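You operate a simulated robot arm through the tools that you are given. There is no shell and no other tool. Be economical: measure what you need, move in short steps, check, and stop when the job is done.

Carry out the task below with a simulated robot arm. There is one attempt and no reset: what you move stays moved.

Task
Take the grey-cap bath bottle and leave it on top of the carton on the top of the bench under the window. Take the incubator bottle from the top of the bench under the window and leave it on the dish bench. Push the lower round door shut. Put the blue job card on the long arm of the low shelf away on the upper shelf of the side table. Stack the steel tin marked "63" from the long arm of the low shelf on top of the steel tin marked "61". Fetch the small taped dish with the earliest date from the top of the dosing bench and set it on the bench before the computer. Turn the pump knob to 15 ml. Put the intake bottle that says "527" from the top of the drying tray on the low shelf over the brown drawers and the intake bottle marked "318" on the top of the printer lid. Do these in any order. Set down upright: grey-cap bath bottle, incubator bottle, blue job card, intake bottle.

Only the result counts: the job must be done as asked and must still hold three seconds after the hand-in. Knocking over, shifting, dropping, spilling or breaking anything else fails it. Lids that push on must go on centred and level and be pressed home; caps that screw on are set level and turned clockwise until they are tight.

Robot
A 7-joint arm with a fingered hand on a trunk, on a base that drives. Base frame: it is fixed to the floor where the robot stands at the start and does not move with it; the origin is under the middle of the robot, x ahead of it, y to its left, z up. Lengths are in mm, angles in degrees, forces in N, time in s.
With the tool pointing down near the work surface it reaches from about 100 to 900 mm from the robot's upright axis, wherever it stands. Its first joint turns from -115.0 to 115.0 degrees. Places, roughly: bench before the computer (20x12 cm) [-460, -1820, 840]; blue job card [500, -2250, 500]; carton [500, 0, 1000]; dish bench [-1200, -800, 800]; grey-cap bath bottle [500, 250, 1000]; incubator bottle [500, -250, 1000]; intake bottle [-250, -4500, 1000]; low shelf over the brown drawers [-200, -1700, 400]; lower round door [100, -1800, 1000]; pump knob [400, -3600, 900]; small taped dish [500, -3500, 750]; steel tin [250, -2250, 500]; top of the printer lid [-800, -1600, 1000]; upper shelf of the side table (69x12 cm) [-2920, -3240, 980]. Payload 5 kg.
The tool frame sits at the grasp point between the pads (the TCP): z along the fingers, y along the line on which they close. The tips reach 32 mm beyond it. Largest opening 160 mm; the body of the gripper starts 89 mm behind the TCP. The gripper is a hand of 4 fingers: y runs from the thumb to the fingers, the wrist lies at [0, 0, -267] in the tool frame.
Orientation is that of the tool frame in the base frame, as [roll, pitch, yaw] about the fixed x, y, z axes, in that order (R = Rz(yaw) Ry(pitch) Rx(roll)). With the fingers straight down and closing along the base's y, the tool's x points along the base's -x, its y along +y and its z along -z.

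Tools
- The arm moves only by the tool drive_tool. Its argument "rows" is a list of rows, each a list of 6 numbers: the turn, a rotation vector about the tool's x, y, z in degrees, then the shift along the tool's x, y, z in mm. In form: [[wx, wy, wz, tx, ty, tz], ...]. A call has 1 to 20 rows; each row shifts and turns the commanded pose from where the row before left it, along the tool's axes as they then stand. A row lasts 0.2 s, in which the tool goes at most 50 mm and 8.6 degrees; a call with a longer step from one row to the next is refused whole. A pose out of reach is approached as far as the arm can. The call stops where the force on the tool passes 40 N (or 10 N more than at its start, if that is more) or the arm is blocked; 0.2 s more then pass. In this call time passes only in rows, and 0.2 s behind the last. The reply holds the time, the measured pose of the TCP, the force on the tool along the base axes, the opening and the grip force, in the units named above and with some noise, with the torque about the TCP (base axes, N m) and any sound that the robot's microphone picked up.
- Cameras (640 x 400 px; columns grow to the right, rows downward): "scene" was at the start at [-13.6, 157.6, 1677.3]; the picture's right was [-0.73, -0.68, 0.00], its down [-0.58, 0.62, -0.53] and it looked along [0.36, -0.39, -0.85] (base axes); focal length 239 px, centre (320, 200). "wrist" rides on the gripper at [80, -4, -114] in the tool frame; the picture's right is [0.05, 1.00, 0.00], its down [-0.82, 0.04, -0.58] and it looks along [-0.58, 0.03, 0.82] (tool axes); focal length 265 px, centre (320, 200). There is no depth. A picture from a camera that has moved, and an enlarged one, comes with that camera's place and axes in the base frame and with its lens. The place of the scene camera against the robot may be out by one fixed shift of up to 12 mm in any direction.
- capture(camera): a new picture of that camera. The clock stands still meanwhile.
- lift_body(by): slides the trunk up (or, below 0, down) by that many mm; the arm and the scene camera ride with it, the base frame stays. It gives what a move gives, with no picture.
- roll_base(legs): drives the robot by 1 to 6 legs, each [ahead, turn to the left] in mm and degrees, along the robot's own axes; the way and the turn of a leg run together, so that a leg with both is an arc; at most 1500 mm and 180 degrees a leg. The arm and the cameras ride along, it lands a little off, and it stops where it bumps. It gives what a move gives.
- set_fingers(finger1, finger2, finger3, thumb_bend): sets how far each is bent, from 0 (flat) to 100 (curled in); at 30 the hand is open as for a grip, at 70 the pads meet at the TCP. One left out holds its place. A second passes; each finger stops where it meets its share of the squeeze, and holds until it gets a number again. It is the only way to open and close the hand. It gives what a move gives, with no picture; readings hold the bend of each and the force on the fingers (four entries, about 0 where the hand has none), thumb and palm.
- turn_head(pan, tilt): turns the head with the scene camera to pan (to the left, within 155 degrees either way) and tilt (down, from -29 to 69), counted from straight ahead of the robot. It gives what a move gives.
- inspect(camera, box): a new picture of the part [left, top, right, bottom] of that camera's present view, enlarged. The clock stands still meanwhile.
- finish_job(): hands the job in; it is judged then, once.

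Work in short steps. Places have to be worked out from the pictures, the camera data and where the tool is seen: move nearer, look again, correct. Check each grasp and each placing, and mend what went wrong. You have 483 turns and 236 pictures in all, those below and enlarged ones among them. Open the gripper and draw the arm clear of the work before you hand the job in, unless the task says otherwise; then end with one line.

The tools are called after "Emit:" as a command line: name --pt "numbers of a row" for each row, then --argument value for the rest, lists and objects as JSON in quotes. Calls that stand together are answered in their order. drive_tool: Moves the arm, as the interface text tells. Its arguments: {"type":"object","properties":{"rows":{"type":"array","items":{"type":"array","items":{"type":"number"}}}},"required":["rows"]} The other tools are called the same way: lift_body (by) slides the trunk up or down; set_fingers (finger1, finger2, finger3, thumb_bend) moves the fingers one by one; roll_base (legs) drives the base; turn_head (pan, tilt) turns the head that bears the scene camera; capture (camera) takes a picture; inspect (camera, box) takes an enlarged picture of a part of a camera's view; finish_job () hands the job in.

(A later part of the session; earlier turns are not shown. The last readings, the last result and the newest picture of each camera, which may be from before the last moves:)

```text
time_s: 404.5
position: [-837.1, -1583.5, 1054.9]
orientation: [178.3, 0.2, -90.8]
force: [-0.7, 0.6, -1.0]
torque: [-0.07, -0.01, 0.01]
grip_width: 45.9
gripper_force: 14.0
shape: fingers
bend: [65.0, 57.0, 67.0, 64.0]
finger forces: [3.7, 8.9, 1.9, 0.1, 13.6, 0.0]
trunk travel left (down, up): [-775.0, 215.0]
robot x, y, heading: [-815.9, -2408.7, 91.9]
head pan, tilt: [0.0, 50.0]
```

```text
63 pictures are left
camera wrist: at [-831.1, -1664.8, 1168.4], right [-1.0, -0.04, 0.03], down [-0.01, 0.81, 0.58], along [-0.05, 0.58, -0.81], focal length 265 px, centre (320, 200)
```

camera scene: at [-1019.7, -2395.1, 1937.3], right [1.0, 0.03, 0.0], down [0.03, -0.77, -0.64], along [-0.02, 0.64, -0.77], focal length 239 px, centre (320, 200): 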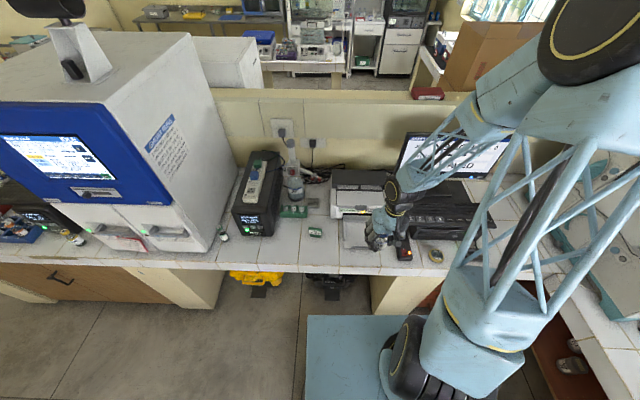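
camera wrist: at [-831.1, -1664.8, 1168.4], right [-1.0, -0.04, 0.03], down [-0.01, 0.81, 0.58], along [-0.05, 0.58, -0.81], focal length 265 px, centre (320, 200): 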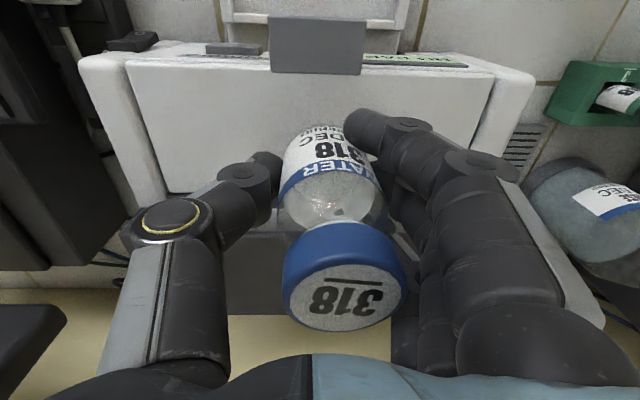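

Good. Lower slowly to contact.

Emit:
drive_tool --pt "0 0 0 0 0 12" --pt "0 0 0 0 0 5" --pt "0 0 0 0 0 3" --pt "0 0 0 0 0 3"

Emit:
drive_tool --pt "0 0 0 0 0 3" --pt "0 0 0 0 0 2"

Emit:
drive_tool --pt "0 0 0 0 0 2" --pt "0 0 0 0 0 2"

Emit:
drive_tool --pt "0 0 0 0 0 2" --pt "0 0 0 0 0 2"

```text
time_s: 405.5
position: [-839.5, -1583.4, 1030.7]
orientation: [178.4, 0.3, -90.8]
force: [-0.1, 0.4, -1.7]
torque: [0.01, 0.0, -0.02]
grip_width: 46.2
gripper_force: 14.2
shape: fingers
bend: [65.0, 57.0, 67.0, 64.0]
finger forces: [3.6, 8.9, 1.9, 0.1, 13.7, 0.1]
trunk travel left (down, up): [-775.0, 215.0]
robot x, y, heading: [-813.8, -2413.8, 92.0]
head pan, tilt: [0.0, 50.0]
```

```text
time_s: 406.1
position: [-839.0, -1585.0, 1026.3]
orientation: [178.3, 0.3, -90.8]
force: [-0.1, 0.6, -0.8]
torque: [0.01, 0.0, -0.02]
grip_width: 46.3
gripper_force: 14.1
shape: fingers
bend: [65.0, 57.0, 67.0, 64.0]
finger forces: [3.7, 8.9, 1.9, 0.0, 13.6, 0.0]
trunk travel left (down, up): [-775.0, 215.0]
robot x, y, heading: [-813.5, -2410.1, 92.2]
head pan, tilt: [0.0, 50.0]
```

```text
time_s: 406.7
position: [-840.6, -1583.8, 1022.0]
orientation: [178.3, 0.3, -90.7]
force: [-0.1, -0.5, -0.3]
torque: [0.01, 0.04, 0.0]
grip_width: 45.9
gripper_force: 14.1
shape: fingers
bend: [65.0, 57.0, 67.0, 64.0]
finger forces: [3.7, 8.9, 1.9, 0.1, 13.7, 0.1]
trunk travel left (down, up): [-775.0, 215.0]
robot x, y, heading: [-818.5, -2410.3, 91.9]
head pan, tilt: [0.0, 50.0]
```

```text
time_s: 407.3
position: [-839.8, -1585.1, 1021.0]
orientation: [178.4, 0.4, -90.7]
force: [1.1, 0.1, 14.8]
torque: [0.02, 0.19, 0.04]
grip_width: 46.0
gripper_force: 15.9
shape: fingers
bend: [66.0, 58.0, 67.0, 64.0]
finger forces: [4.8, 9.4, 2.3, 0.0, 16.0, 0.1]
trunk travel left (down, up): [-775.0, 215.0]
robot x, y, heading: [-814.7, -2410.5, 92.0]
head pan, tilt: [0.0, 50.0]
```

Contact. Ease and open gently.

Emit:
drive_tool --pt "0 0 0 0 0 -2"

Emit:
set_fingers --finger1 58 --finger2 53 --finger3 60 --thumb_bend 59

Emit:
set_fingers --finger1 46 --finger2 46 --finger3 46 --thumb_bend 46

Emit:
capture --camera "wrist"

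```text
time_s: 407.7
position: [-840.3, -1585.0, 1022.3]
orientation: [178.3, 0.4, -90.6]
force: [0.6, 1.5, 9.6]
torque: [0.09, 0.18, 0.02]
grip_width: 45.3
gripper_force: 15.5
shape: fingers
bend: [66.0, 58.0, 67.0, 64.0]
finger forces: [4.2, 9.3, 2.7, 0.1, 15.5, 0.0]
trunk travel left (down, up): [-775.0, 215.0]
robot x, y, heading: [-816.9, -2410.5, 91.9]
head pan, tilt: [0.0, 50.0]
```

```text
time_s: 408.7
position: [-840.9, -1584.4, 1019.5]
orientation: [178.2, 0.3, -90.7]
force: [0.5, 0.4, 0.7]
torque: [-0.01, -0.02, 0.02]
grip_width: 60.2
gripper_force: 0.2
shape: fingers
bend: [57.0, 53.0, 60.0, 59.0]
finger forces: [0.0, 0.1, 0.0, 0.1, 0.1, 0.0]
trunk travel left (down, up): [-775.0, 215.0]
robot x, y, heading: [-818.5, -2410.7, 92.0]
head pan, tilt: [0.0, 50.0]
```

```text
time_s: 409.7
position: [-838.7, -1584.7, 1018.8]
orientation: [178.3, 0.2, -90.7]
force: [0.2, -0.9, -0.2]
torque: [-0.01, 0.04, 0.02]
grip_width: 106.4
gripper_force: 0.0
shape: fingers
bend: [46.0, 46.0, 46.0, 46.0]
finger forces: [0.0, 0.0, 0.0, 0.1, 0.0, 0.0]
trunk travel left (down, up): [-775.0, 215.0]
robot x, y, heading: [-814.4, -2412.8, 91.9]
head pan, tilt: [0.0, 50.0]
```

```text
62 pictures are left
camera wrist: at [-832.4, -1665.5, 1134.6], right [-1.0, -0.04, 0.03], down [-0.01, 0.81, 0.58], along [-0.05, 0.58, -0.81], focal length 265 px, centre (320, 200)
```

wrist: 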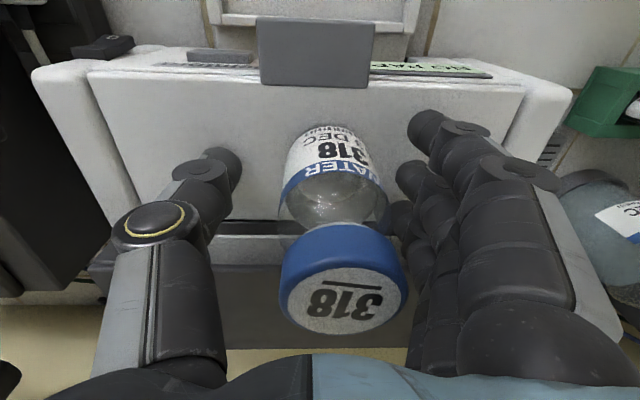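

318 stands on the lid. Lift clear, retract, verify, and drive back to the drying tray.

Emit:
drive_tool --pt "0 0 0 0 0 -40" --pt "0 0 0 0 0 -45" --pt "0 0 0 0 0 -45" --pt "0 0 0 0 0 -45" --pt "0 0 0 45 0 0" --pt "0 0 0 45 0 0" --pt "0 0 0 45 0 0" --pt "0 0 0 45 0 0" --pt "0 0 0 45 0 0" --pt "0 0 0 45 0 0" --pt "0 0 0 45 0 0" --pt "0 0 0 45 0 0"

Emit:
inspect --camera "scene" --box '[320, 140, 440, 240]'

```text
time_s: 412.3
position: [-839.5, -1946.6, 1193.5]
orientation: [178.3, 0.4, -90.7]
force: [-0.4, 0.0, 0.5]
torque: [0.03, -0.01, 0.01]
grip_width: 106.3
gripper_force: 0.1
shape: fingers
bend: [46.0, 46.0, 46.0, 46.0]
finger forces: [0.0, 0.0, 0.1, 0.1, 0.0, 0.0]
trunk travel left (down, up): [-775.0, 215.0]
robot x, y, heading: [-816.2, -2408.5, 92.0]
head pan, tilt: [0.0, 50.0]
```

```text
4.00 times, centred on (380, 190) of scene
camera zoom: at [-1020.0, -2396.7, 1937.3], right [1.0, 0.03, 0.0], down [0.03, -0.76, -0.64], along [-0.02, 0.64, -0.77], focal length 955 px, centre (80, 240)
```

zoom: 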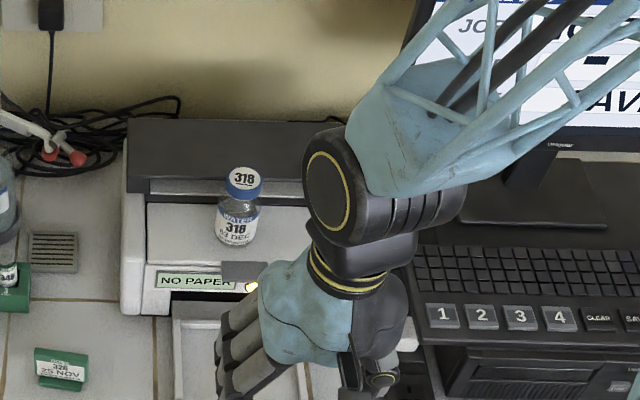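

318 is in place. Drive back to the drying tray.

Emit:
roll_base --legs '[[-1330, 0], [0, -91], [480, 0], [0, -91]]'

Emit:
capture --camera "wrist"

```text
time_s: 429.5
position: [-273.5, -4196.8, 1193.3]
orientation: [178.3, 0.3, 87.9]
force: [-0.5, -0.5, 0.0]
torque: [0.0, 0.0, -0.01]
grip_width: 106.5
gripper_force: 0.1
shape: fingers
bend: [46.0, 46.0, 46.0, 46.0]
finger forces: [0.0, 0.1, 0.0, 0.1, 0.0, 0.0]
trunk travel left (down, up): [-775.0, 215.0]
robot x, y, heading: [-285.6, -3730.1, -89.9]
head pan, tilt: [0.0, 50.0]
```

```text
60 pictures are left
camera wrist: at [-276.9, -4115.4, 1307.7], right [1.0, 0.01, 0.03], down [-0.01, -0.81, 0.58], along [0.03, -0.58, -0.81], focal length 265 px, centre (320, 200)
```

wrist: 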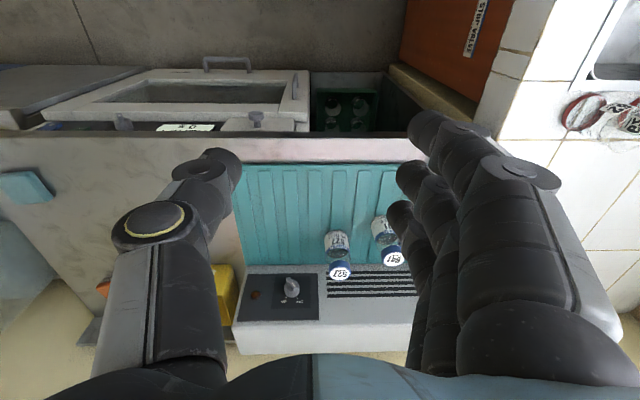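

527 at ≈[-223,-4531]; 641 is close (99 mm in x), so I'll grasp higher with a narrower opening. Move above it.

Emit:
set_fingers --finger1 54 --finger2 54 --finger3 54 --thumb_bend 52

Emit:
drive_tool --pt "0 0 0 -41.5 7.4 0" --pt "0 0 0 -41.5 7.4 0" --pt "0 0 0 -41.5 7.4 0" --pt "0 0 0 -41.5 7.4 0" --pt "0 0 0 -41.5 7.4 0" --pt "0 0 0 -41.5 7.4 0" --pt "0 0 0 -41.5 7.4 0" --pt "0 0 0 -41.5 7.4 0" --pt "0 0 0 0 0 45" --pt "0 0 0 0 0 45"

Emit:
capture --camera "wrist"

```text
time_s: 430.5
position: [-273.0, -4196.0, 1193.1]
orientation: [178.3, 0.4, 87.9]
force: [0.4, 0.1, 0.9]
torque: [-0.03, -0.04, -0.02]
grip_width: 80.6
gripper_force: 0.1
shape: fingers
bend: [54.0, 54.0, 54.0, 52.0]
finger forces: [0.0, 0.0, 0.1, 0.1, 0.0, 0.0]
trunk travel left (down, up): [-775.0, 215.0]
robot x, y, heading: [-287.8, -3733.5, -89.6]
head pan, tilt: [0.0, 50.0]
```

```text
time_s: 432.7
position: [-223.3, -4532.2, 1106.8]
orientation: [178.3, 0.3, 87.9]
force: [-0.8, -0.1, 0.7]
torque: [0.05, 0.0, 0.03]
grip_width: 80.1
gripper_force: 0.0
shape: fingers
bend: [54.0, 54.0, 54.0, 52.0]
finger forces: [0.0, 0.0, 0.0, 0.1, 0.0, 0.0]
trunk travel left (down, up): [-775.0, 215.0]
robot x, y, heading: [-283.6, -3731.7, -89.3]
head pan, tilt: [0.0, 50.0]
```

```text
59 pictures are left
camera wrist: at [-227.0, -4451.3, 1221.3], right [1.0, 0.01, 0.03], down [-0.01, -0.81, 0.58], along [0.03, -0.58, -0.81], focal length 265 px, centre (320, 200)
```

wrist: 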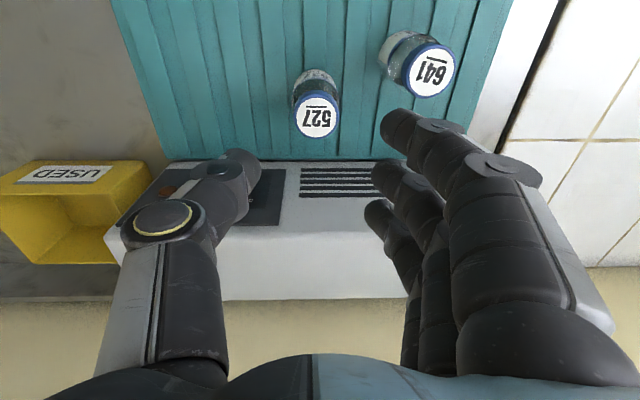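

Aligned. Descend to z≈948.

Emit:
drive_tool --pt "0 0 0 -1 -2 40" --pt "0 0 0 0 0 40" --pt "0 0 0 0 0 40" --pt "0 0 0 0 0 38"

Emit:
capture --camera "wrist"

```text
time_s: 433.7
position: [-219.3, -4534.1, 949.3]
orientation: [178.3, 0.3, 88.0]
force: [0.2, -0.3, 0.2]
torque: [0.04, -0.02, 0.01]
grip_width: 80.2
gripper_force: 0.1
shape: fingers
bend: [54.0, 54.0, 54.0, 52.0]
finger forces: [0.1, 0.0, 0.0, 0.0, 0.1, 0.0]
trunk travel left (down, up): [-775.0, 215.0]
robot x, y, heading: [-282.8, -3728.8, -89.3]
head pan, tilt: [0.0, 50.0]
```

```text
58 pictures are left
camera wrist: at [-223.5, -4452.6, 1063.5], right [1.0, 0.01, 0.03], down [-0.01, -0.81, 0.58], along [0.03, -0.58, -0.81], focal length 265 px, centre (320, 200)
```

wrist: 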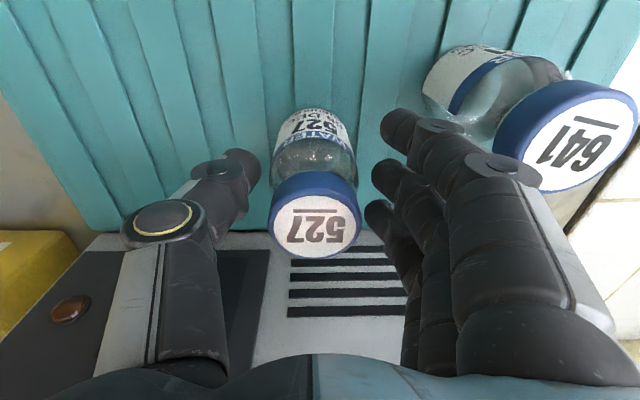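

Clear of 641. Close on 527.

Emit:
set_fingers --finger1 69 --finger2 69 --finger3 69 --thumb_bend 69

Emit:
drive_tool --pt "0 0 0 0 0 -10" --pt "0 0 0 0 0 -30"

Emit:
capture --camera "wrist"

```text
time_s: 434.7
position: [-219.7, -4533.7, 950.3]
orientation: [178.4, 0.3, 87.9]
force: [0.7, -0.4, -0.6]
torque: [0.0, -0.02, -0.02]
grip_width: 43.1
gripper_force: 17.3
shape: fingers
bend: [67.0, 58.0, 65.0, 63.0]
finger forces: [2.7, 9.2, 5.2, 0.0, 17.1, 0.0]
trunk travel left (down, up): [-775.0, 215.0]
robot x, y, heading: [-283.1, -3732.6, -89.5]
head pan, tilt: [0.0, 50.0]
```

```text
time_s: 435.3
position: [-221.8, -4531.0, 988.6]
orientation: [178.2, 0.5, 87.9]
force: [-0.1, 0.1, -1.6]
torque: [0.01, 0.0, 0.0]
grip_width: 42.9
gripper_force: 16.9
shape: fingers
bend: [67.0, 58.0, 65.0, 63.0]
finger forces: [2.6, 9.2, 5.3, 0.1, 17.1, 0.1]
trunk travel left (down, up): [-775.0, 215.0]
robot x, y, heading: [-286.2, -3733.1, -89.7]
head pan, tilt: [0.0, 50.0]
```

```text
57 pictures are left
camera wrist: at [-226.5, -4451.2, 1103.8], right [1.0, 0.01, 0.03], down [-0.01, -0.81, 0.58], along [0.03, -0.58, -0.81], focal length 265 px, centre (320, 200)
```

wrist: 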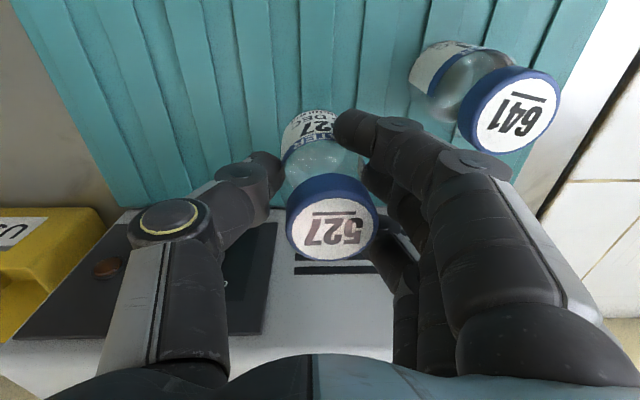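

527 must stand on a shelf under a bench, so I need a tilted grasp. I'll set it down at the free spot on the tray (where 318 was) and regrasp with the tool pitched 45°.

Emit:
drive_tool --pt "0 0 0 0 0 -30" --pt "0 0 0 31 -47 0" --pt "0 0 0 31 -35 0" --pt "0 0 0 30 -35 0" --pt "0 0 0 2 -20 0" --pt "0 0 0 0 0 30" --pt "0 0 0 0 0 25"

```text
refused: row 2 steps farther than a row can; nothing moved
```

Emit:
drive_tool --pt "0 0 0 0 0 -30" --pt "0 0 0 24 -37 0" --pt "0 0 0 24 -37 0" --pt "0 0 0 24 -37 0" --pt "0 0 0 22 -25 0" --pt "0 0 0 0 0 30" --pt "0 0 0 0 0 25"

Emit:
capture --camera "wrist"

```text
time_s: 436.9
position: [-354.6, -4435.6, 959.4]
orientation: [178.3, 0.4, 87.9]
force: [-0.2, -0.4, -1.3]
torque: [0.0, -0.03, -0.02]
grip_width: 42.7
gripper_force: 16.9
shape: fingers
bend: [67.0, 58.0, 65.0, 64.0]
finger forces: [2.6, 9.2, 5.5, 0.0, 16.8, 0.0]
trunk travel left (down, up): [-775.0, 215.0]
robot x, y, heading: [-285.7, -3732.3, -89.5]
head pan, tilt: [0.0, 50.0]
```

```text
56 pictures are left
camera wrist: at [-358.5, -4354.0, 1073.2], right [1.0, 0.01, 0.03], down [-0.01, -0.81, 0.58], along [0.03, -0.58, -0.81], focal length 265 px, centre (320, 200)
```

wrist: 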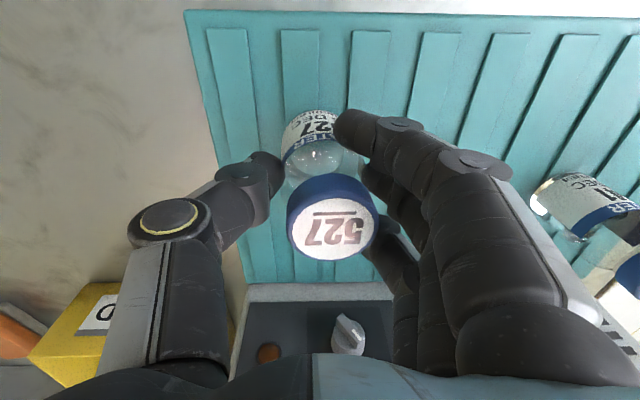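

Over free tray; lower to contact and release.

Emit:
drive_tool --pt "0 0 0 0 0 4" --pt "0 0 0 0 0 3"

Emit:
drive_tool --pt "0 0 0 0 0 2" --pt "0 0 0 0 0 2"

```text
time_s: 437.5
position: [-352.4, -4434.9, 951.4]
orientation: [178.2, 0.3, 87.8]
force: [0.4, 0.3, -1.3]
torque: [0.02, -0.02, 0.02]
grip_width: 42.7
gripper_force: 16.6
shape: fingers
bend: [67.0, 58.0, 65.0, 64.0]
finger forces: [2.5, 9.2, 5.5, 0.0, 16.6, 0.1]
trunk travel left (down, up): [-775.0, 215.0]
robot x, y, heading: [-286.5, -3730.1, -89.7]
head pan, tilt: [0.0, 50.0]
```

```text
time_s: 438.1
position: [-353.6, -4435.2, 949.4]
orientation: [178.3, 0.3, 87.9]
force: [-1.6, 0.8, 6.4]
torque: [-0.03, -0.11, 0.0]
grip_width: 42.7
gripper_force: 17.0
shape: fingers
bend: [67.0, 58.0, 65.0, 64.0]
finger forces: [2.5, 8.8, 5.5, 0.0, 17.6, 0.1]
trunk travel left (down, up): [-775.0, 215.0]
robot x, y, heading: [-286.9, -3731.9, -89.3]
head pan, tilt: [0.0, 50.0]
```

Contact. Release, rise, and flip the hand 180° then pitch to 45°.

Emit:
set_fingers --finger1 54 --finger2 52 --finger3 54 --thumb_bend 54

Emit:
drive_tool --pt "0 0 0 0 0 -20" --pt "0 0 0 0 0 -45" --pt "0 0 0 0 0 -45" --pt "0 0 0 0 0 -45" --pt "0 0 0 0 0 -45" --pt "0 0 0 45 0 0" --pt "0 0 0 45 0 0" --pt "0 0 0 45 0 0" --pt "0 0 0 45 0 0"

Emit:
drive_tool --pt "0 0 8.5 0 0 0" --pt "0 0 8.5 0 0 0" --pt "0 0 8.5 0 0 0" --pt "0 0 8.5 0 0 0" --pt "0 0 8.5 0 0 0" --pt "0 0 8.5 0 0 0" --pt "0 0 8.5 0 0 0" --pt "0 0 8.5 0 0 0" --pt "0 0 8.5 0 0 0" --pt "0 0 8.5 0 0 0" --pt "0 0 8.5 0 0 0" --pt "0 0 8.5 0 0 0" --pt "0 0 8.5 0 0 0" --pt "0 0 8.5 0 0 0" --pt "0 0 8.5 0 0 0" --pt "0 0 8.5 0 0 0" --pt "0 0 8.5 0 0 0" --pt "0 0 8.5 0 0 0" --pt "0 0 8.5 0 0 0" --pt "0 0 8.5 0 0 0"

Emit:
drive_tool --pt "0 0 8.5 0 0 0" --pt "0 7.5 0 0 0 0" --pt "0 7.5 0 0 0 0" --pt "0 7.5 0 0 0 0" --pt "0 7.5 0 0 0 0" --pt "0 7.5 0 0 0 0" --pt "0 7.5 0 0 0 0"

Emit:
capture --camera "wrist"

```text
time_s: 439.1
position: [-353.7, -4433.3, 949.0]
orientation: [178.3, 0.4, 88.0]
force: [-0.1, 0.5, -1.0]
torque: [-0.02, -0.01, -0.01]
grip_width: 74.7
gripper_force: 0.0
shape: fingers
bend: [54.0, 52.0, 54.0, 54.0]
finger forces: [0.1, 0.1, 0.0, 0.0, 0.0, 0.0]
trunk travel left (down, up): [-775.0, 215.0]
robot x, y, heading: [-283.6, -3733.0, -89.5]
head pan, tilt: [0.0, 50.0]
```

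```text
time_s: 441.1
position: [-352.0, -4251.7, 1146.5]
orientation: [178.3, 0.4, 87.8]
force: [0.7, 0.2, 0.1]
torque: [0.0, 0.02, 0.02]
grip_width: 75.1
gripper_force: 0.0
shape: fingers
bend: [54.0, 52.0, 54.0, 54.0]
finger forces: [0.0, 0.1, 0.0, 0.1, 0.1, 0.1]
trunk travel left (down, up): [-775.0, 215.0]
robot x, y, heading: [-287.0, -3732.2, -89.4]
head pan, tilt: [0.0, 50.0]
```

```text
time_s: 445.3
position: [-352.9, -4253.5, 1147.1]
orientation: [-178.4, -0.5, -82.2]
force: [-0.4, -0.4, -0.4]
torque: [0.01, 0.01, 0.0]
grip_width: 74.8
gripper_force: 0.1
shape: fingers
bend: [54.0, 52.0, 54.0, 54.0]
finger forces: [0.0, 0.0, 0.0, 0.0, 0.1, 0.0]
trunk travel left (down, up): [-775.0, 215.0]
robot x, y, heading: [-286.8, -3728.3, -89.5]
head pan, tilt: [0.0, 50.0]
```

```text
time_s: 446.9
position: [-359.5, -4318.9, 1134.9]
orientation: [-177.5, -45.5, -91.4]
force: [-6.1, -0.6, -0.2]
torque: [-0.02, -0.47, 0.41]
grip_width: 75.3
gripper_force: 0.3
shape: fingers
bend: [54.0, 52.0, 54.0, 54.0]
finger forces: [0.1, 0.0, 0.1, 0.0, 0.0, 0.1]
out of reach, approached as far as the arm can: row 5, 6, 7
trunk travel left (down, up): [-775.0, 215.0]
robot x, y, heading: [-288.3, -3730.9, -89.6]
head pan, tilt: [0.0, 50.0]
```

```text
55 pictures are left
camera wrist: at [-358.8, -4294.0, 1273.8], right [-1.0, -0.04, 0.01], down [-0.04, 0.98, -0.18], along [0.0, -0.18, -0.98], focal length 265 px, centre (320, 200)
```

wrist: 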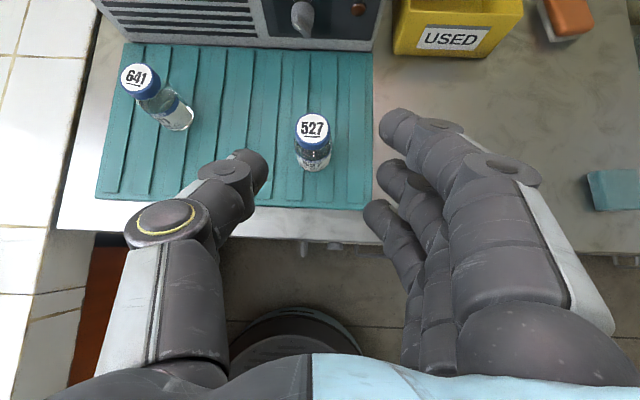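

The 45° pose gives a clear view: 527 at ≈[-345,-4438]. Move to the pre-grasp point along the tool axis.

Emit:
drive_tool --pt "0 0 0 -22 -4.5 28" --pt "0 0 0 -22 -4.5 28" --pt "0 0 0 -22 -4.5 28"

Emit:
capture --camera "wrist"

```text
time_s: 447.7
position: [-350.6, -4331.5, 1027.9]
orientation: [-177.6, -45.4, -92.3]
force: [-1.0, 0.0, -0.2]
torque: [-0.02, 0.0, -0.04]
grip_width: 76.1
gripper_force: 0.1
shape: fingers
bend: [54.0, 52.0, 54.0, 54.0]
finger forces: [0.0, 0.0, 0.0, 0.1, 0.0, 0.0]
trunk travel left (down, up): [-775.0, 215.0]
robot x, y, heading: [-285.6, -3733.2, -89.7]
head pan, tilt: [0.0, 50.0]
```

```text
54 pictures are left
camera wrist: at [-350.3, -4306.8, 1166.9], right [-1.0, -0.03, 0.01], down [-0.03, 0.98, -0.18], along [0.0, -0.18, -0.98], focal length 265 px, centre (320, 200)
```

wrist: 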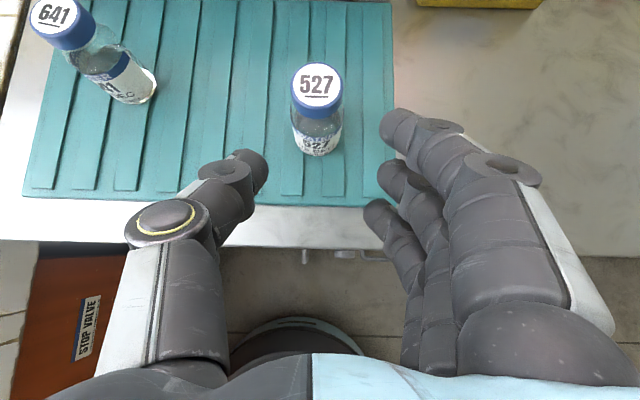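

Advance along the tool axis to the bottle.

Emit:
drive_tool --pt "0 0 0 0 -2.3 37" --pt "0 0 0 0 -2.3 37" --pt "0 0 0 0 -2.3 37" --pt "0 0 0 0 -2.3 37"

Emit:
capture --camera "wrist"

```text
time_s: 448.7
position: [-340.5, -4435.3, 925.7]
orientation: [-177.6, -45.3, -92.2]
force: [-1.0, 0.1, 0.1]
torque: [0.04, -0.02, -0.02]
grip_width: 75.5
gripper_force: 0.4
shape: fingers
bend: [54.0, 52.0, 54.0, 54.0]
finger forces: [0.0, 0.0, 0.2, 0.1, 0.1, 0.1]
trunk travel left (down, up): [-775.0, 215.0]
robot x, y, heading: [-283.1, -3729.8, -89.3]
head pan, tilt: [0.0, 50.0]
```

```text
53 pictures are left
camera wrist: at [-339.4, -4410.8, 1063.8], right [-1.0, -0.03, 0.01], down [-0.03, 0.98, -0.18], along [0.0, -0.18, -0.98], focal length 265 px, centre (320, 200)
```

wrist: 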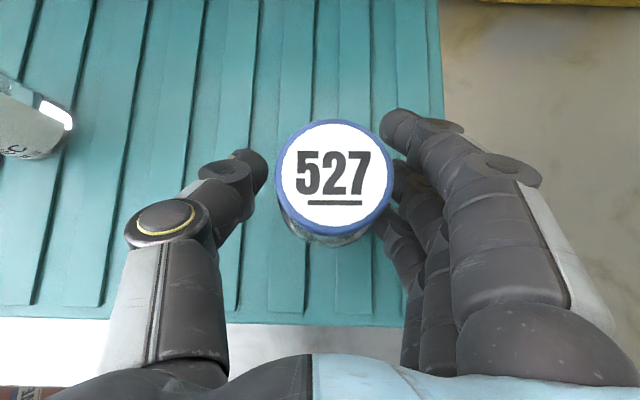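

Nearly centred; nudge 5 mm and close.

Emit:
drive_tool --pt "0 0 0 0 5 0"

Emit:
set_fingers --finger1 69 --finger2 69 --finger3 69 --thumb_bend 69

Emit:
drive_tool --pt "0 0 0 7 0 -7" --pt "0 0 0 20 0 -20"

Emit:
capture --camera "wrist"

```text
time_s: 449.1
position: [-345.1, -4436.1, 924.7]
orientation: [-177.7, -45.5, -92.3]
force: [0.4, 0.0, 0.4]
torque: [0.0, -0.03, -0.01]
grip_width: 75.7
gripper_force: 0.0
shape: fingers
bend: [54.0, 52.0, 54.0, 54.0]
finger forces: [0.0, 0.0, 0.0, 0.0, 0.0, 0.1]
trunk travel left (down, up): [-775.0, 215.0]
robot x, y, heading: [-285.3, -3729.2, -89.2]
head pan, tilt: [0.0, 50.0]
```

```text
time_s: 450.1
position: [-345.5, -4435.1, 926.0]
orientation: [-177.7, -45.3, -92.3]
force: [0.2, -1.2, 4.2]
torque: [0.0, 0.03, 0.04]
grip_width: 37.9
gripper_force: 15.9
shape: fingers
bend: [69.0, 60.0, 58.0, 65.0]
finger forces: [0.0, 7.0, 8.8, 0.0, 15.9, 0.0]
trunk travel left (down, up): [-775.0, 215.0]
robot x, y, heading: [-282.7, -3727.4, -89.2]
head pan, tilt: [0.0, 50.0]
```

```text
time_s: 450.7
position: [-345.1, -4434.2, 964.6]
orientation: [-177.5, -45.3, -92.3]
force: [0.9, -0.1, -1.5]
torque: [0.0, -0.04, -0.02]
grip_width: 37.7
gripper_force: 15.1
shape: fingers
bend: [69.0, 60.0, 58.0, 65.0]
finger forces: [0.0, 7.2, 8.3, 0.0, 14.8, 0.0]
trunk travel left (down, up): [-775.0, 215.0]
robot x, y, heading: [-282.6, -3730.2, -89.5]
head pan, tilt: [0.0, 50.0]
```

```text
52 pictures are left
camera wrist: at [-344.7, -4409.3, 1103.1], right [-1.0, -0.03, 0.01], down [-0.03, 0.98, -0.18], along [0.0, -0.18, -0.98], focal length 265 px, centre (320, 200)
```

wrist: 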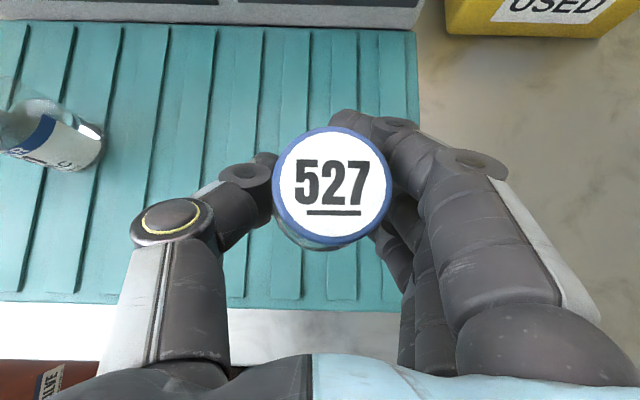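

527 held upright at 45°. Raise, retract and drive to face the brown drawers.

Emit:
drive_tool --pt "0 0 0 28 0 -28" --pt "0 0 0 28 0 -28" --pt "0 0 0 28 0 -28" --pt "0 0 0 28 0 -28" --pt "0 0 0 28 0 -28" --pt "0 0 0 -32 0 -32" --pt "0 0 0 -32 0 -32"

Emit:
roll_base --legs '[[0, -90], [0, -95], [900, 0], [0, 4]]'

Emit:
lift_body --by -300

Emit:
turn_head --pan 0 --tilt 35

Emit:
capture --camera "scene"

```text
time_s: 452.3
position: [-350.3, -4342.8, 1163.8]
orientation: [-177.6, -45.4, -92.3]
force: [0.4, 0.1, -1.3]
torque: [-0.02, 0.02, -0.01]
grip_width: 37.8
gripper_force: 14.6
shape: fingers
bend: [69.0, 60.0, 58.0, 65.0]
finger forces: [0.1, 6.9, 8.2, 0.1, 14.5, 0.1]
trunk travel left (down, up): [-775.0, 215.0]
robot x, y, heading: [-286.4, -3733.1, -89.2]
head pan, tilt: [0.0, 50.0]
```

```text
time_s: 463.2
position: [-136.4, -2803.5, 1196.7]
orientation: [-178.1, -49.9, 83.2]
force: [0.2, -0.5, -5.8]
torque: [0.27, -0.01, 0.04]
grip_width: 37.3
gripper_force: 14.4
shape: fingers
bend: [69.0, 61.0, 58.0, 65.0]
finger forces: [0.0, 7.1, 8.1, 0.0, 13.5, 0.0]
trunk travel left (down, up): [-775.0, 215.0]
robot x, y, heading: [-265.4, -3384.4, 79.2]
head pan, tilt: [0.0, 50.0]
stopped in leg 3: the robot was blocked; the commanded pose is now the measured one
```

```text
time_s: 466.2
position: [-148.4, -2810.3, 879.1]
orientation: [-177.9, -48.2, 83.5]
force: [0.2, 0.7, -0.4]
torque: [-0.02, 0.0, 0.0]
grip_width: 37.1
gripper_force: 14.2
shape: fingers
bend: [69.0, 61.0, 58.0, 65.0]
finger forces: [0.0, 7.0, 8.0, 0.0, 13.3, 0.0]
trunk travel left (down, up): [-475.0, 515.0]
robot x, y, heading: [-265.4, -3388.7, 79.2]
head pan, tilt: [0.0, 50.0]
```

```text
time_s: 466.9
position: [-148.4, -2809.1, 880.3]
orientation: [-177.8, -48.1, 83.4]
force: [1.0, 0.7, -0.9]
torque: [0.0, -0.03, 0.01]
grip_width: 37.0
gripper_force: 14.2
shape: fingers
bend: [69.0, 61.0, 58.0, 65.0]
finger forces: [0.0, 7.0, 8.0, 0.1, 13.3, 0.0]
trunk travel left (down, up): [-475.0, 515.0]
robot x, y, heading: [-263.4, -3387.3, 79.3]
head pan, tilt: [0.0, 35.0]
```

```text
51 pictures are left
camera scene: at [-459.1, -3319.9, 1658.9], right [0.98, -0.19, 0.0], down [-0.11, -0.56, -0.82], along [0.15, 0.8, -0.57], focal length 239 px, centre (320, 200)
```

scene: 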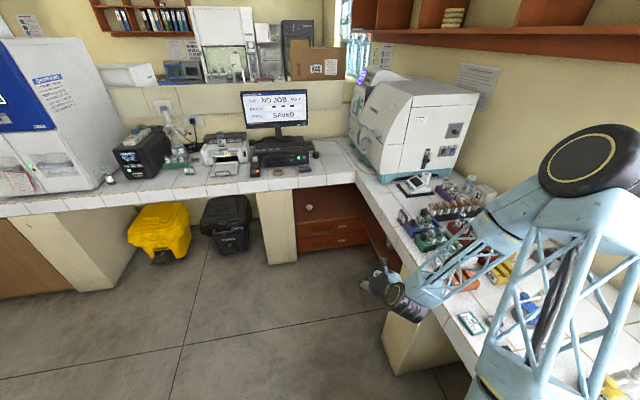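

The base was blocked and I lowered the trunk with the forearm near the bench; check the right side carefully.

Emit:
turn_head --pan -40 --tilt 50

Emit:
capture --camera "scene"

Emit:
capture --camera "wrist"

```text
time_s: 468.0
position: [-148.0, -2809.6, 880.4]
orientation: [-177.8, -48.1, 83.6]
force: [0.7, 0.4, -0.4]
torque: [-0.02, -0.01, 0.02]
grip_width: 36.9
gripper_force: 14.2
shape: fingers
bend: [69.0, 61.0, 58.0, 65.0]
finger forces: [0.0, 7.0, 8.0, 0.1, 13.2, 0.0]
trunk travel left (down, up): [-475.0, 515.0]
robot x, y, heading: [-262.5, -3388.9, 79.6]
head pan, tilt: [-40.0, 50.0]
```

```text
50 pictures are left
camera scene: at [-415.9, -3357.6, 1637.3], right [0.63, -0.77, 0.0], down [-0.59, -0.49, -0.64], along [0.5, 0.41, -0.77], focal length 239 px, centre (320, 200)
```

scene: 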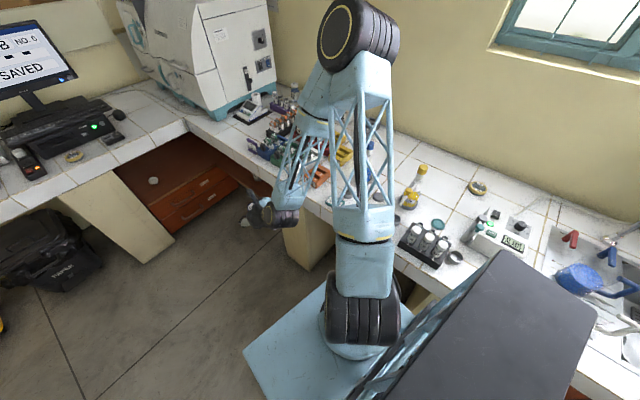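

```text
49 pictures are left
camera wrist: at [-151.8, -2840.3, 1016.9], right [1.0, -0.05, 0.01], down [-0.05, -0.97, -0.22], along [0.02, 0.22, -0.97], focal length 265 px, centre (320, 200)
```

wrist: 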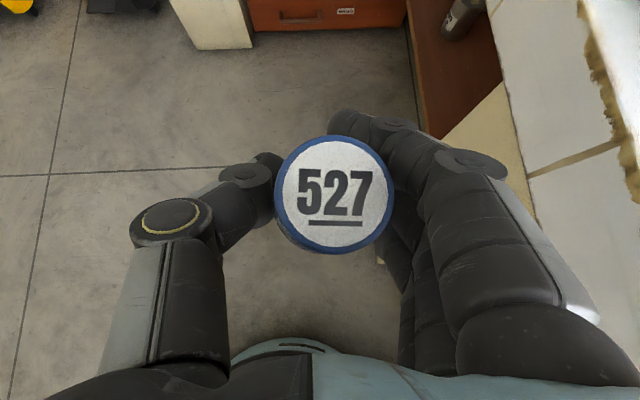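

The base had bumped the bench support; nothing seems disturbed. I back off, steer left, and come up again with more clearance.

Emit:
roll_base --legs '[[-120, 0], [0, 32], [560, 0], [0, -22]]'

Emit:
turn_head --pan -5 --tilt 40

Emit:
capture --camera "scene"

```text
time_s: 474.9
position: [-476.6, -2389.4, 881.8]
orientation: [-178.0, -48.2, 93.7]
force: [0.3, -3.0, 5.1]
torque: [0.01, -0.01, 0.0]
grip_width: 36.8
gripper_force: 13.3
shape: fingers
bend: [69.0, 61.0, 58.0, 65.0]
finger forces: [0.0, 6.8, 8.1, 0.1, 12.9, 0.1]
trunk travel left (down, up): [-475.0, 515.0]
robot x, y, heading: [-488.0, -2985.4, 89.3]
head pan, tilt: [-40.0, 50.0]
```

```text
time_s: 475.9
position: [-477.6, -2391.7, 880.6]
orientation: [-178.0, -48.2, 93.7]
force: [0.3, 0.1, -1.2]
torque: [0.02, 0.01, -0.01]
grip_width: 36.9
gripper_force: 13.2
shape: fingers
bend: [69.0, 61.0, 58.0, 65.0]
finger forces: [0.0, 6.7, 8.0, 0.1, 13.0, 0.0]
trunk travel left (down, up): [-475.0, 515.0]
robot x, y, heading: [-490.1, -2986.3, 89.3]
head pan, tilt: [-5.0, 40.0]
```

```text
48 pictures are left
camera scene: at [-685.2, -2956.0, 1651.4], right [1.0, -0.1, 0.0], down [-0.06, -0.64, -0.77], along [0.07, 0.76, -0.64], focal length 239 px, centre (320, 200)
```

scene: 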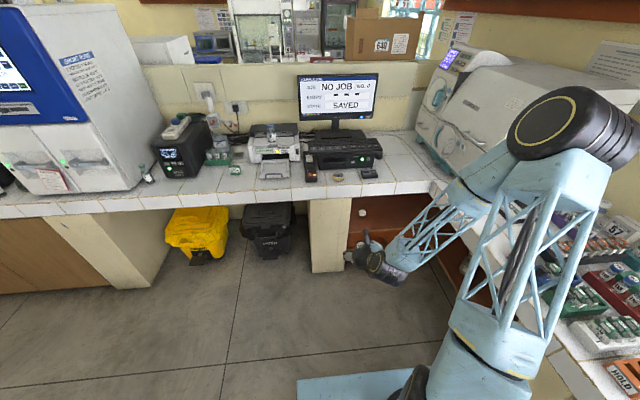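

Now lower the trunk by 400 mm and look into the shelf above the drawers.

Emit:
lift_body --by -400

Emit:
turn_head --pan -10 --tilt 30

Emit:
inspect --camera "scene" --box '[250, 130, 490, 280]'

```text
time_s: 479.7
position: [-477.0, -2389.9, 481.0]
orientation: [-178.0, -48.2, 93.8]
force: [0.4, 1.4, -1.2]
torque: [0.01, -0.01, 0.01]
grip_width: 36.7
gripper_force: 13.2
shape: fingers
bend: [69.0, 61.0, 58.0, 65.0]
finger forces: [0.1, 6.6, 8.0, 0.0, 12.9, 0.0]
trunk travel left (down, up): [-75.0, 915.0]
robot x, y, heading: [-489.6, -2983.9, 89.5]
head pan, tilt: [-5.0, 40.0]
```

```text
time_s: 480.4
position: [-477.3, -2390.3, 480.5]
orientation: [-178.0, -48.2, 93.8]
force: [-0.6, 0.7, -2.1]
torque: [0.01, 0.01, 0.0]
grip_width: 37.0
gripper_force: 13.9
shape: fingers
bend: [69.0, 61.0, 58.0, 65.0]
finger forces: [0.0, 6.7, 8.0, 0.0, 13.0, 0.0]
trunk travel left (down, up): [-75.0, 915.0]
robot x, y, heading: [-486.2, -2986.0, 89.5]
head pan, tilt: [-10.0, 30.0]
```

```text
2.67 times, centred on (370, 205) of scene
camera zoom: at [-676.9, -2951.5, 1266.7], right [0.98, -0.18, 0.0], down [-0.09, -0.49, -0.87], along [0.16, 0.85, -0.5], focal length 637 px, centre (187, 187)
```

zoom: 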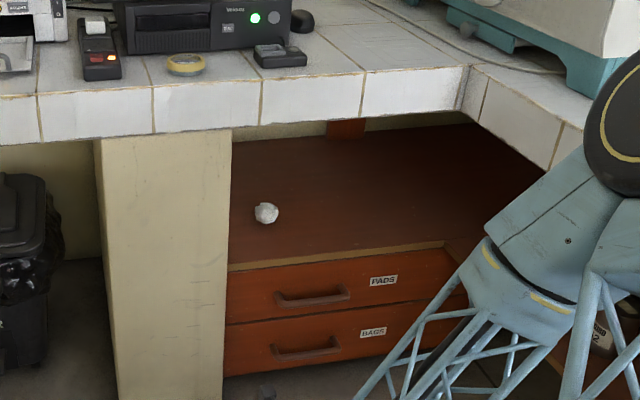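

Clear shelf with only a paper ball near [-223,-1631]. Target ≈[-225,-1755]. Roll forward 235 mm and correct the pitch by 3°.

Emit:
roll_base --legs '[[235, 0]]'

Emit:
drive_tool --pt "0 2.8 0 0 0 0" --pt "0 0 0 5 30 5" --pt "0 0 0 5 30 5" --pt "0 0 0 5 30 5" --pt "0 0 0 5 30 5"

Emit:
capture --camera "scene"

```text
time_s: 482.2
position: [-477.3, -2155.4, 481.0]
orientation: [-177.9, -48.2, 93.8]
force: [0.7, 0.1, -1.6]
torque: [-0.01, 0.02, 0.0]
grip_width: 36.5
gripper_force: 13.8
shape: fingers
bend: [69.0, 61.0, 58.0, 65.0]
finger forces: [0.0, 6.5, 8.0, 0.0, 12.8, 0.0]
trunk travel left (down, up): [-75.0, 915.0]
robot x, y, heading: [-490.0, -2756.8, 89.4]
head pan, tilt: [-10.0, 30.0]
```

```text
time_s: 483.4
position: [-358.0, -2096.9, 477.5]
orientation: [-177.9, -51.0, 93.7]
force: [-0.1, -0.4, -1.7]
torque: [-0.02, 0.02, -0.07]
grip_width: 36.8
gripper_force: 13.6
shape: fingers
bend: [69.0, 61.0, 58.0, 65.0]
finger forces: [0.0, 6.4, 7.8, 0.0, 12.7, 0.1]
out of reach, approached as far as the arm can: row 1
trunk travel left (down, up): [-75.0, 915.0]
robot x, y, heading: [-486.7, -2749.9, 89.7]
head pan, tilt: [-10.0, 30.0]
```

```text
46 pictures are left
camera scene: at [-675.5, -2717.6, 1266.7], right [0.98, -0.18, 0.0], down [-0.09, -0.49, -0.87], along [0.16, 0.85, -0.5], focal length 239 px, centre (320, 200)
```

scene: 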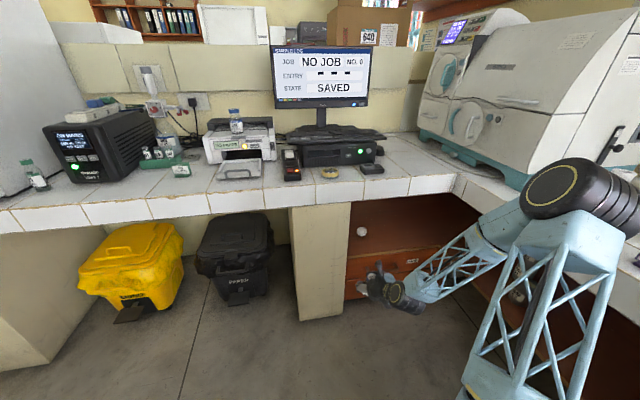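

Pitch went the wrong way; rotate −5.6° to restore the grasp attitude, and advance halfway.

Emit:
drive_tool --pt "0 -5.6 0 0 0 0" --pt "0 0 0 29.6 19.4 29.1" --pt "0 0 0 29.6 19.4 29.1" --pt "0 0 0 29.6 19.4 29.1"

Emit:
capture --camera "wrist"

Emit:
capture --camera "scene"

```text
time_s: 484.4
position: [-311.8, -1967.3, 479.0]
orientation: [-178.1, -45.4, 94.0]
force: [0.2, 0.2, -0.6]
torque: [-0.04, -0.02, 0.01]
grip_width: 36.8
gripper_force: 13.3
shape: fingers
bend: [69.0, 61.0, 58.0, 65.0]
finger forces: [0.0, 6.3, 7.8, 0.1, 12.6, 0.0]
trunk travel left (down, up): [-75.0, 915.0]
robot x, y, heading: [-488.1, -2750.9, 89.7]
head pan, tilt: [-10.0, 30.0]
```

```text
45 pictures are left
camera wrist: at [-310.4, -1992.3, 616.9], right [0.99, 0.13, 0.01], down [0.13, -0.98, -0.18], along [-0.01, 0.18, -0.98], focal length 265 px, centre (320, 200)
```

wrist: 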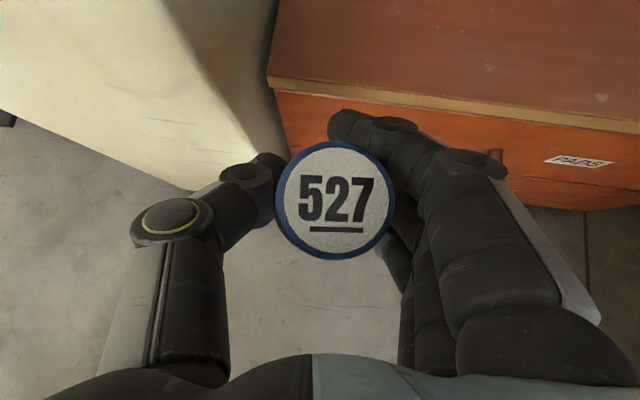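

```text
44 pictures are left
camera scene: at [-675.3, -2718.0, 1266.8], right [0.98, -0.18, 0.0], down [-0.09, -0.49, -0.87], along [0.16, 0.85, -0.5], focal length 239 px, centre (320, 200)
```

scene: 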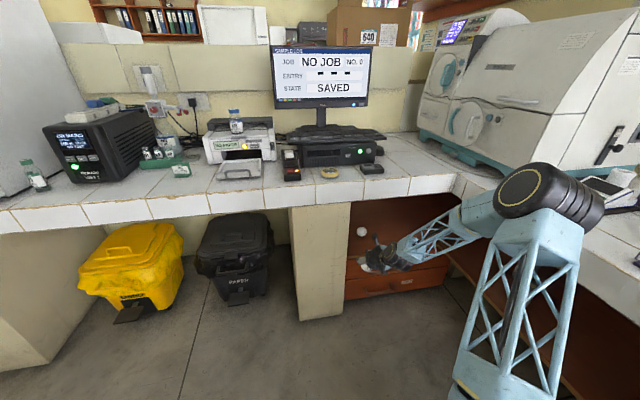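

Shelf front edge at y≈-1835, post edge x≈-380. Shift right first, then advance over the shelf.

Emit:
drive_tool --pt "0 0 0 0 45 0" --pt "0 0 0 0 45 0" --pt "0 0 0 29 2.4 29" --pt "0 0 0 29 2.4 29" --pt "0 0 0 29 2.4 29" --pt "0 0 0 29 2.4 29" --pt "0 0 0 29 2.4 29"

Emit:
capture --camera "wrist"

Emit:
inspect --camera "scene" --box '[310, 170, 510, 300]'

```text
time_s: 486.0
position: [-227.7, -1755.5, 478.0]
orientation: [-178.2, -45.5, 94.0]
force: [1.2, -0.8, -0.8]
torque: [-0.04, 0.05, 0.03]
grip_width: 36.7
gripper_force: 13.0
shape: fingers
bend: [69.0, 61.0, 58.0, 65.0]
finger forces: [0.1, 6.3, 7.9, 0.0, 12.4, 0.0]
trunk travel left (down, up): [-75.0, 915.0]
robot x, y, heading: [-487.5, -2750.6, 89.7]
head pan, tilt: [-10.0, 30.0]
```

```text
43 pictures are left
camera wrist: at [-226.6, -1779.7, 616.2], right [0.99, 0.13, 0.01], down [0.13, -0.98, -0.18], along [-0.01, 0.18, -0.98], focal length 265 px, centre (320, 200)
```

wrist: 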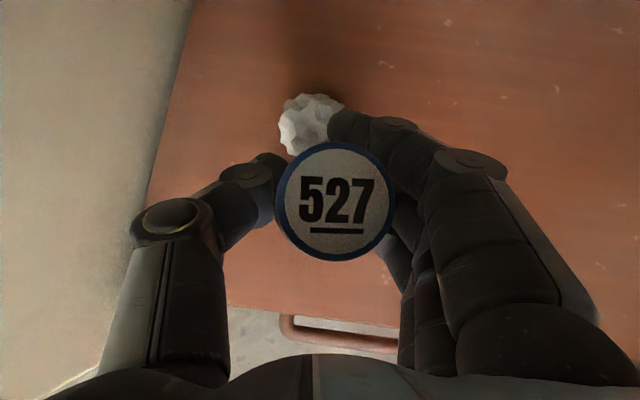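

```text
3.08 times, centred on (410, 235) of scene
camera zoom: at [-675.0, -2717.9, 1266.8], right [0.98, -0.18, 0.0], down [-0.09, -0.49, -0.87], along [0.16, 0.85, -0.5], focal length 735 px, centre (43, 92)
```

zoom: 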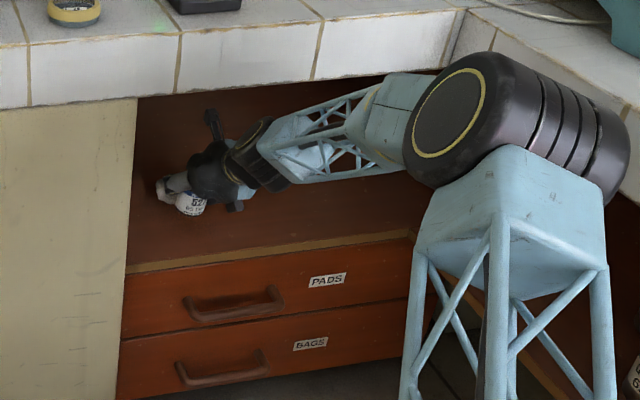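

The paper ball is close to finger 1; shift right 27 mm and back 20 mm, then lower.

Emit:
drive_tool --pt "0 0 0 -15.5 25.5 -15.5" --pt "0 0 0 -9 0 9" --pt "0 0 0 -9 0 9"

Emit:
capture --camera "wrist"

```text
time_s: 486.8
position: [-203.5, -1774.3, 450.0]
orientation: [-178.0, -45.4, 93.9]
force: [0.0, -0.6, -1.7]
torque: [-0.02, 0.01, 0.02]
grip_width: 36.7
gripper_force: 13.8
shape: fingers
bend: [69.0, 61.0, 58.0, 65.0]
finger forces: [0.0, 6.3, 7.9, 0.0, 12.6, 0.0]
trunk travel left (down, up): [-75.0, 915.0]
robot x, y, heading: [-488.8, -2754.5, 89.7]
head pan, tilt: [-10.0, 30.0]
```

```text
41 pictures are left
camera wrist: at [-201.2, -1798.5, 589.3], right [0.99, 0.13, 0.01], down [0.13, -0.98, -0.18], along [-0.01, 0.18, -0.98], focal length 265 px, centre (320, 200)
```

wrist: 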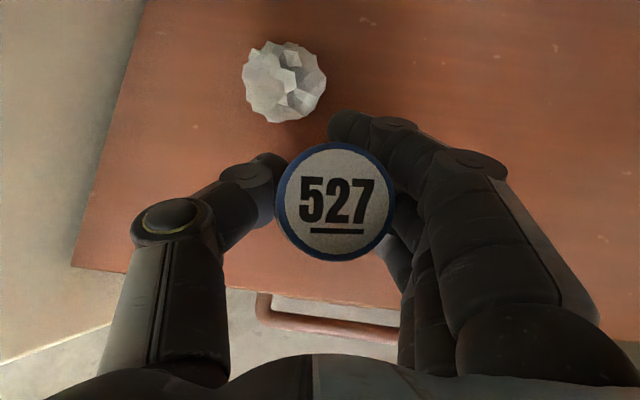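

Ball clear. Lower to contact.

Emit:
drive_tool --pt "0 0 0 -2 0 2" --pt "0 0 0 -2 0 2"

Emit:
drive_tool --pt "0 0 0 -1.5 0 1.5" --pt "0 0 0 -1.5 0 1.5"

Emit:
drive_tool --pt "0 0 0 -1.5 0 1.5" --pt "0 0 0 -1.5 0 1.5"

```text
time_s: 487.4
position: [-203.6, -1772.8, 447.2]
orientation: [-178.1, -45.6, 94.0]
force: [-1.0, 3.1, 11.8]
torque: [0.02, -0.15, 0.04]
grip_width: 36.7
gripper_force: 16.8
shape: fingers
bend: [69.0, 61.0, 59.0, 65.0]
finger forces: [0.1, 8.1, 9.4, 0.0, 16.0, 0.0]
trunk travel left (down, up): [-75.0, 915.0]
robot x, y, heading: [-485.7, -2754.1, 89.5]
head pan, tilt: [-10.0, 30.0]
```

```text
time_s: 488.0
position: [-203.0, -1772.1, 441.4]
orientation: [-178.1, -45.5, 94.1]
force: [-3.9, 1.1, 18.6]
torque: [0.07, -0.24, 0.0]
grip_width: 38.0
gripper_force: 18.1
shape: fingers
bend: [69.0, 62.0, 60.0, 65.0]
finger forces: [0.0, 7.5, 9.9, 0.1, 18.6, 0.0]
trunk travel left (down, up): [-75.0, 915.0]
robot x, y, heading: [-486.3, -2749.6, 89.5]
head pan, tilt: [-10.0, 30.0]
```

```text
time_s: 488.6
position: [-202.6, -1772.9, 439.6]
orientation: [-178.3, -45.5, 94.1]
force: [-3.2, 4.1, 30.3]
torque: [0.2, -0.43, -0.04]
grip_width: 38.1
gripper_force: 21.3
shape: fingers
bend: [69.0, 62.0, 60.0, 65.0]
finger forces: [0.1, 7.1, 15.4, 0.0, 19.5, 0.0]
trunk travel left (down, up): [-75.0, 915.0]
robot x, y, heading: [-486.4, -2751.5, 90.0]
head pan, tilt: [-10.0, 30.0]
```

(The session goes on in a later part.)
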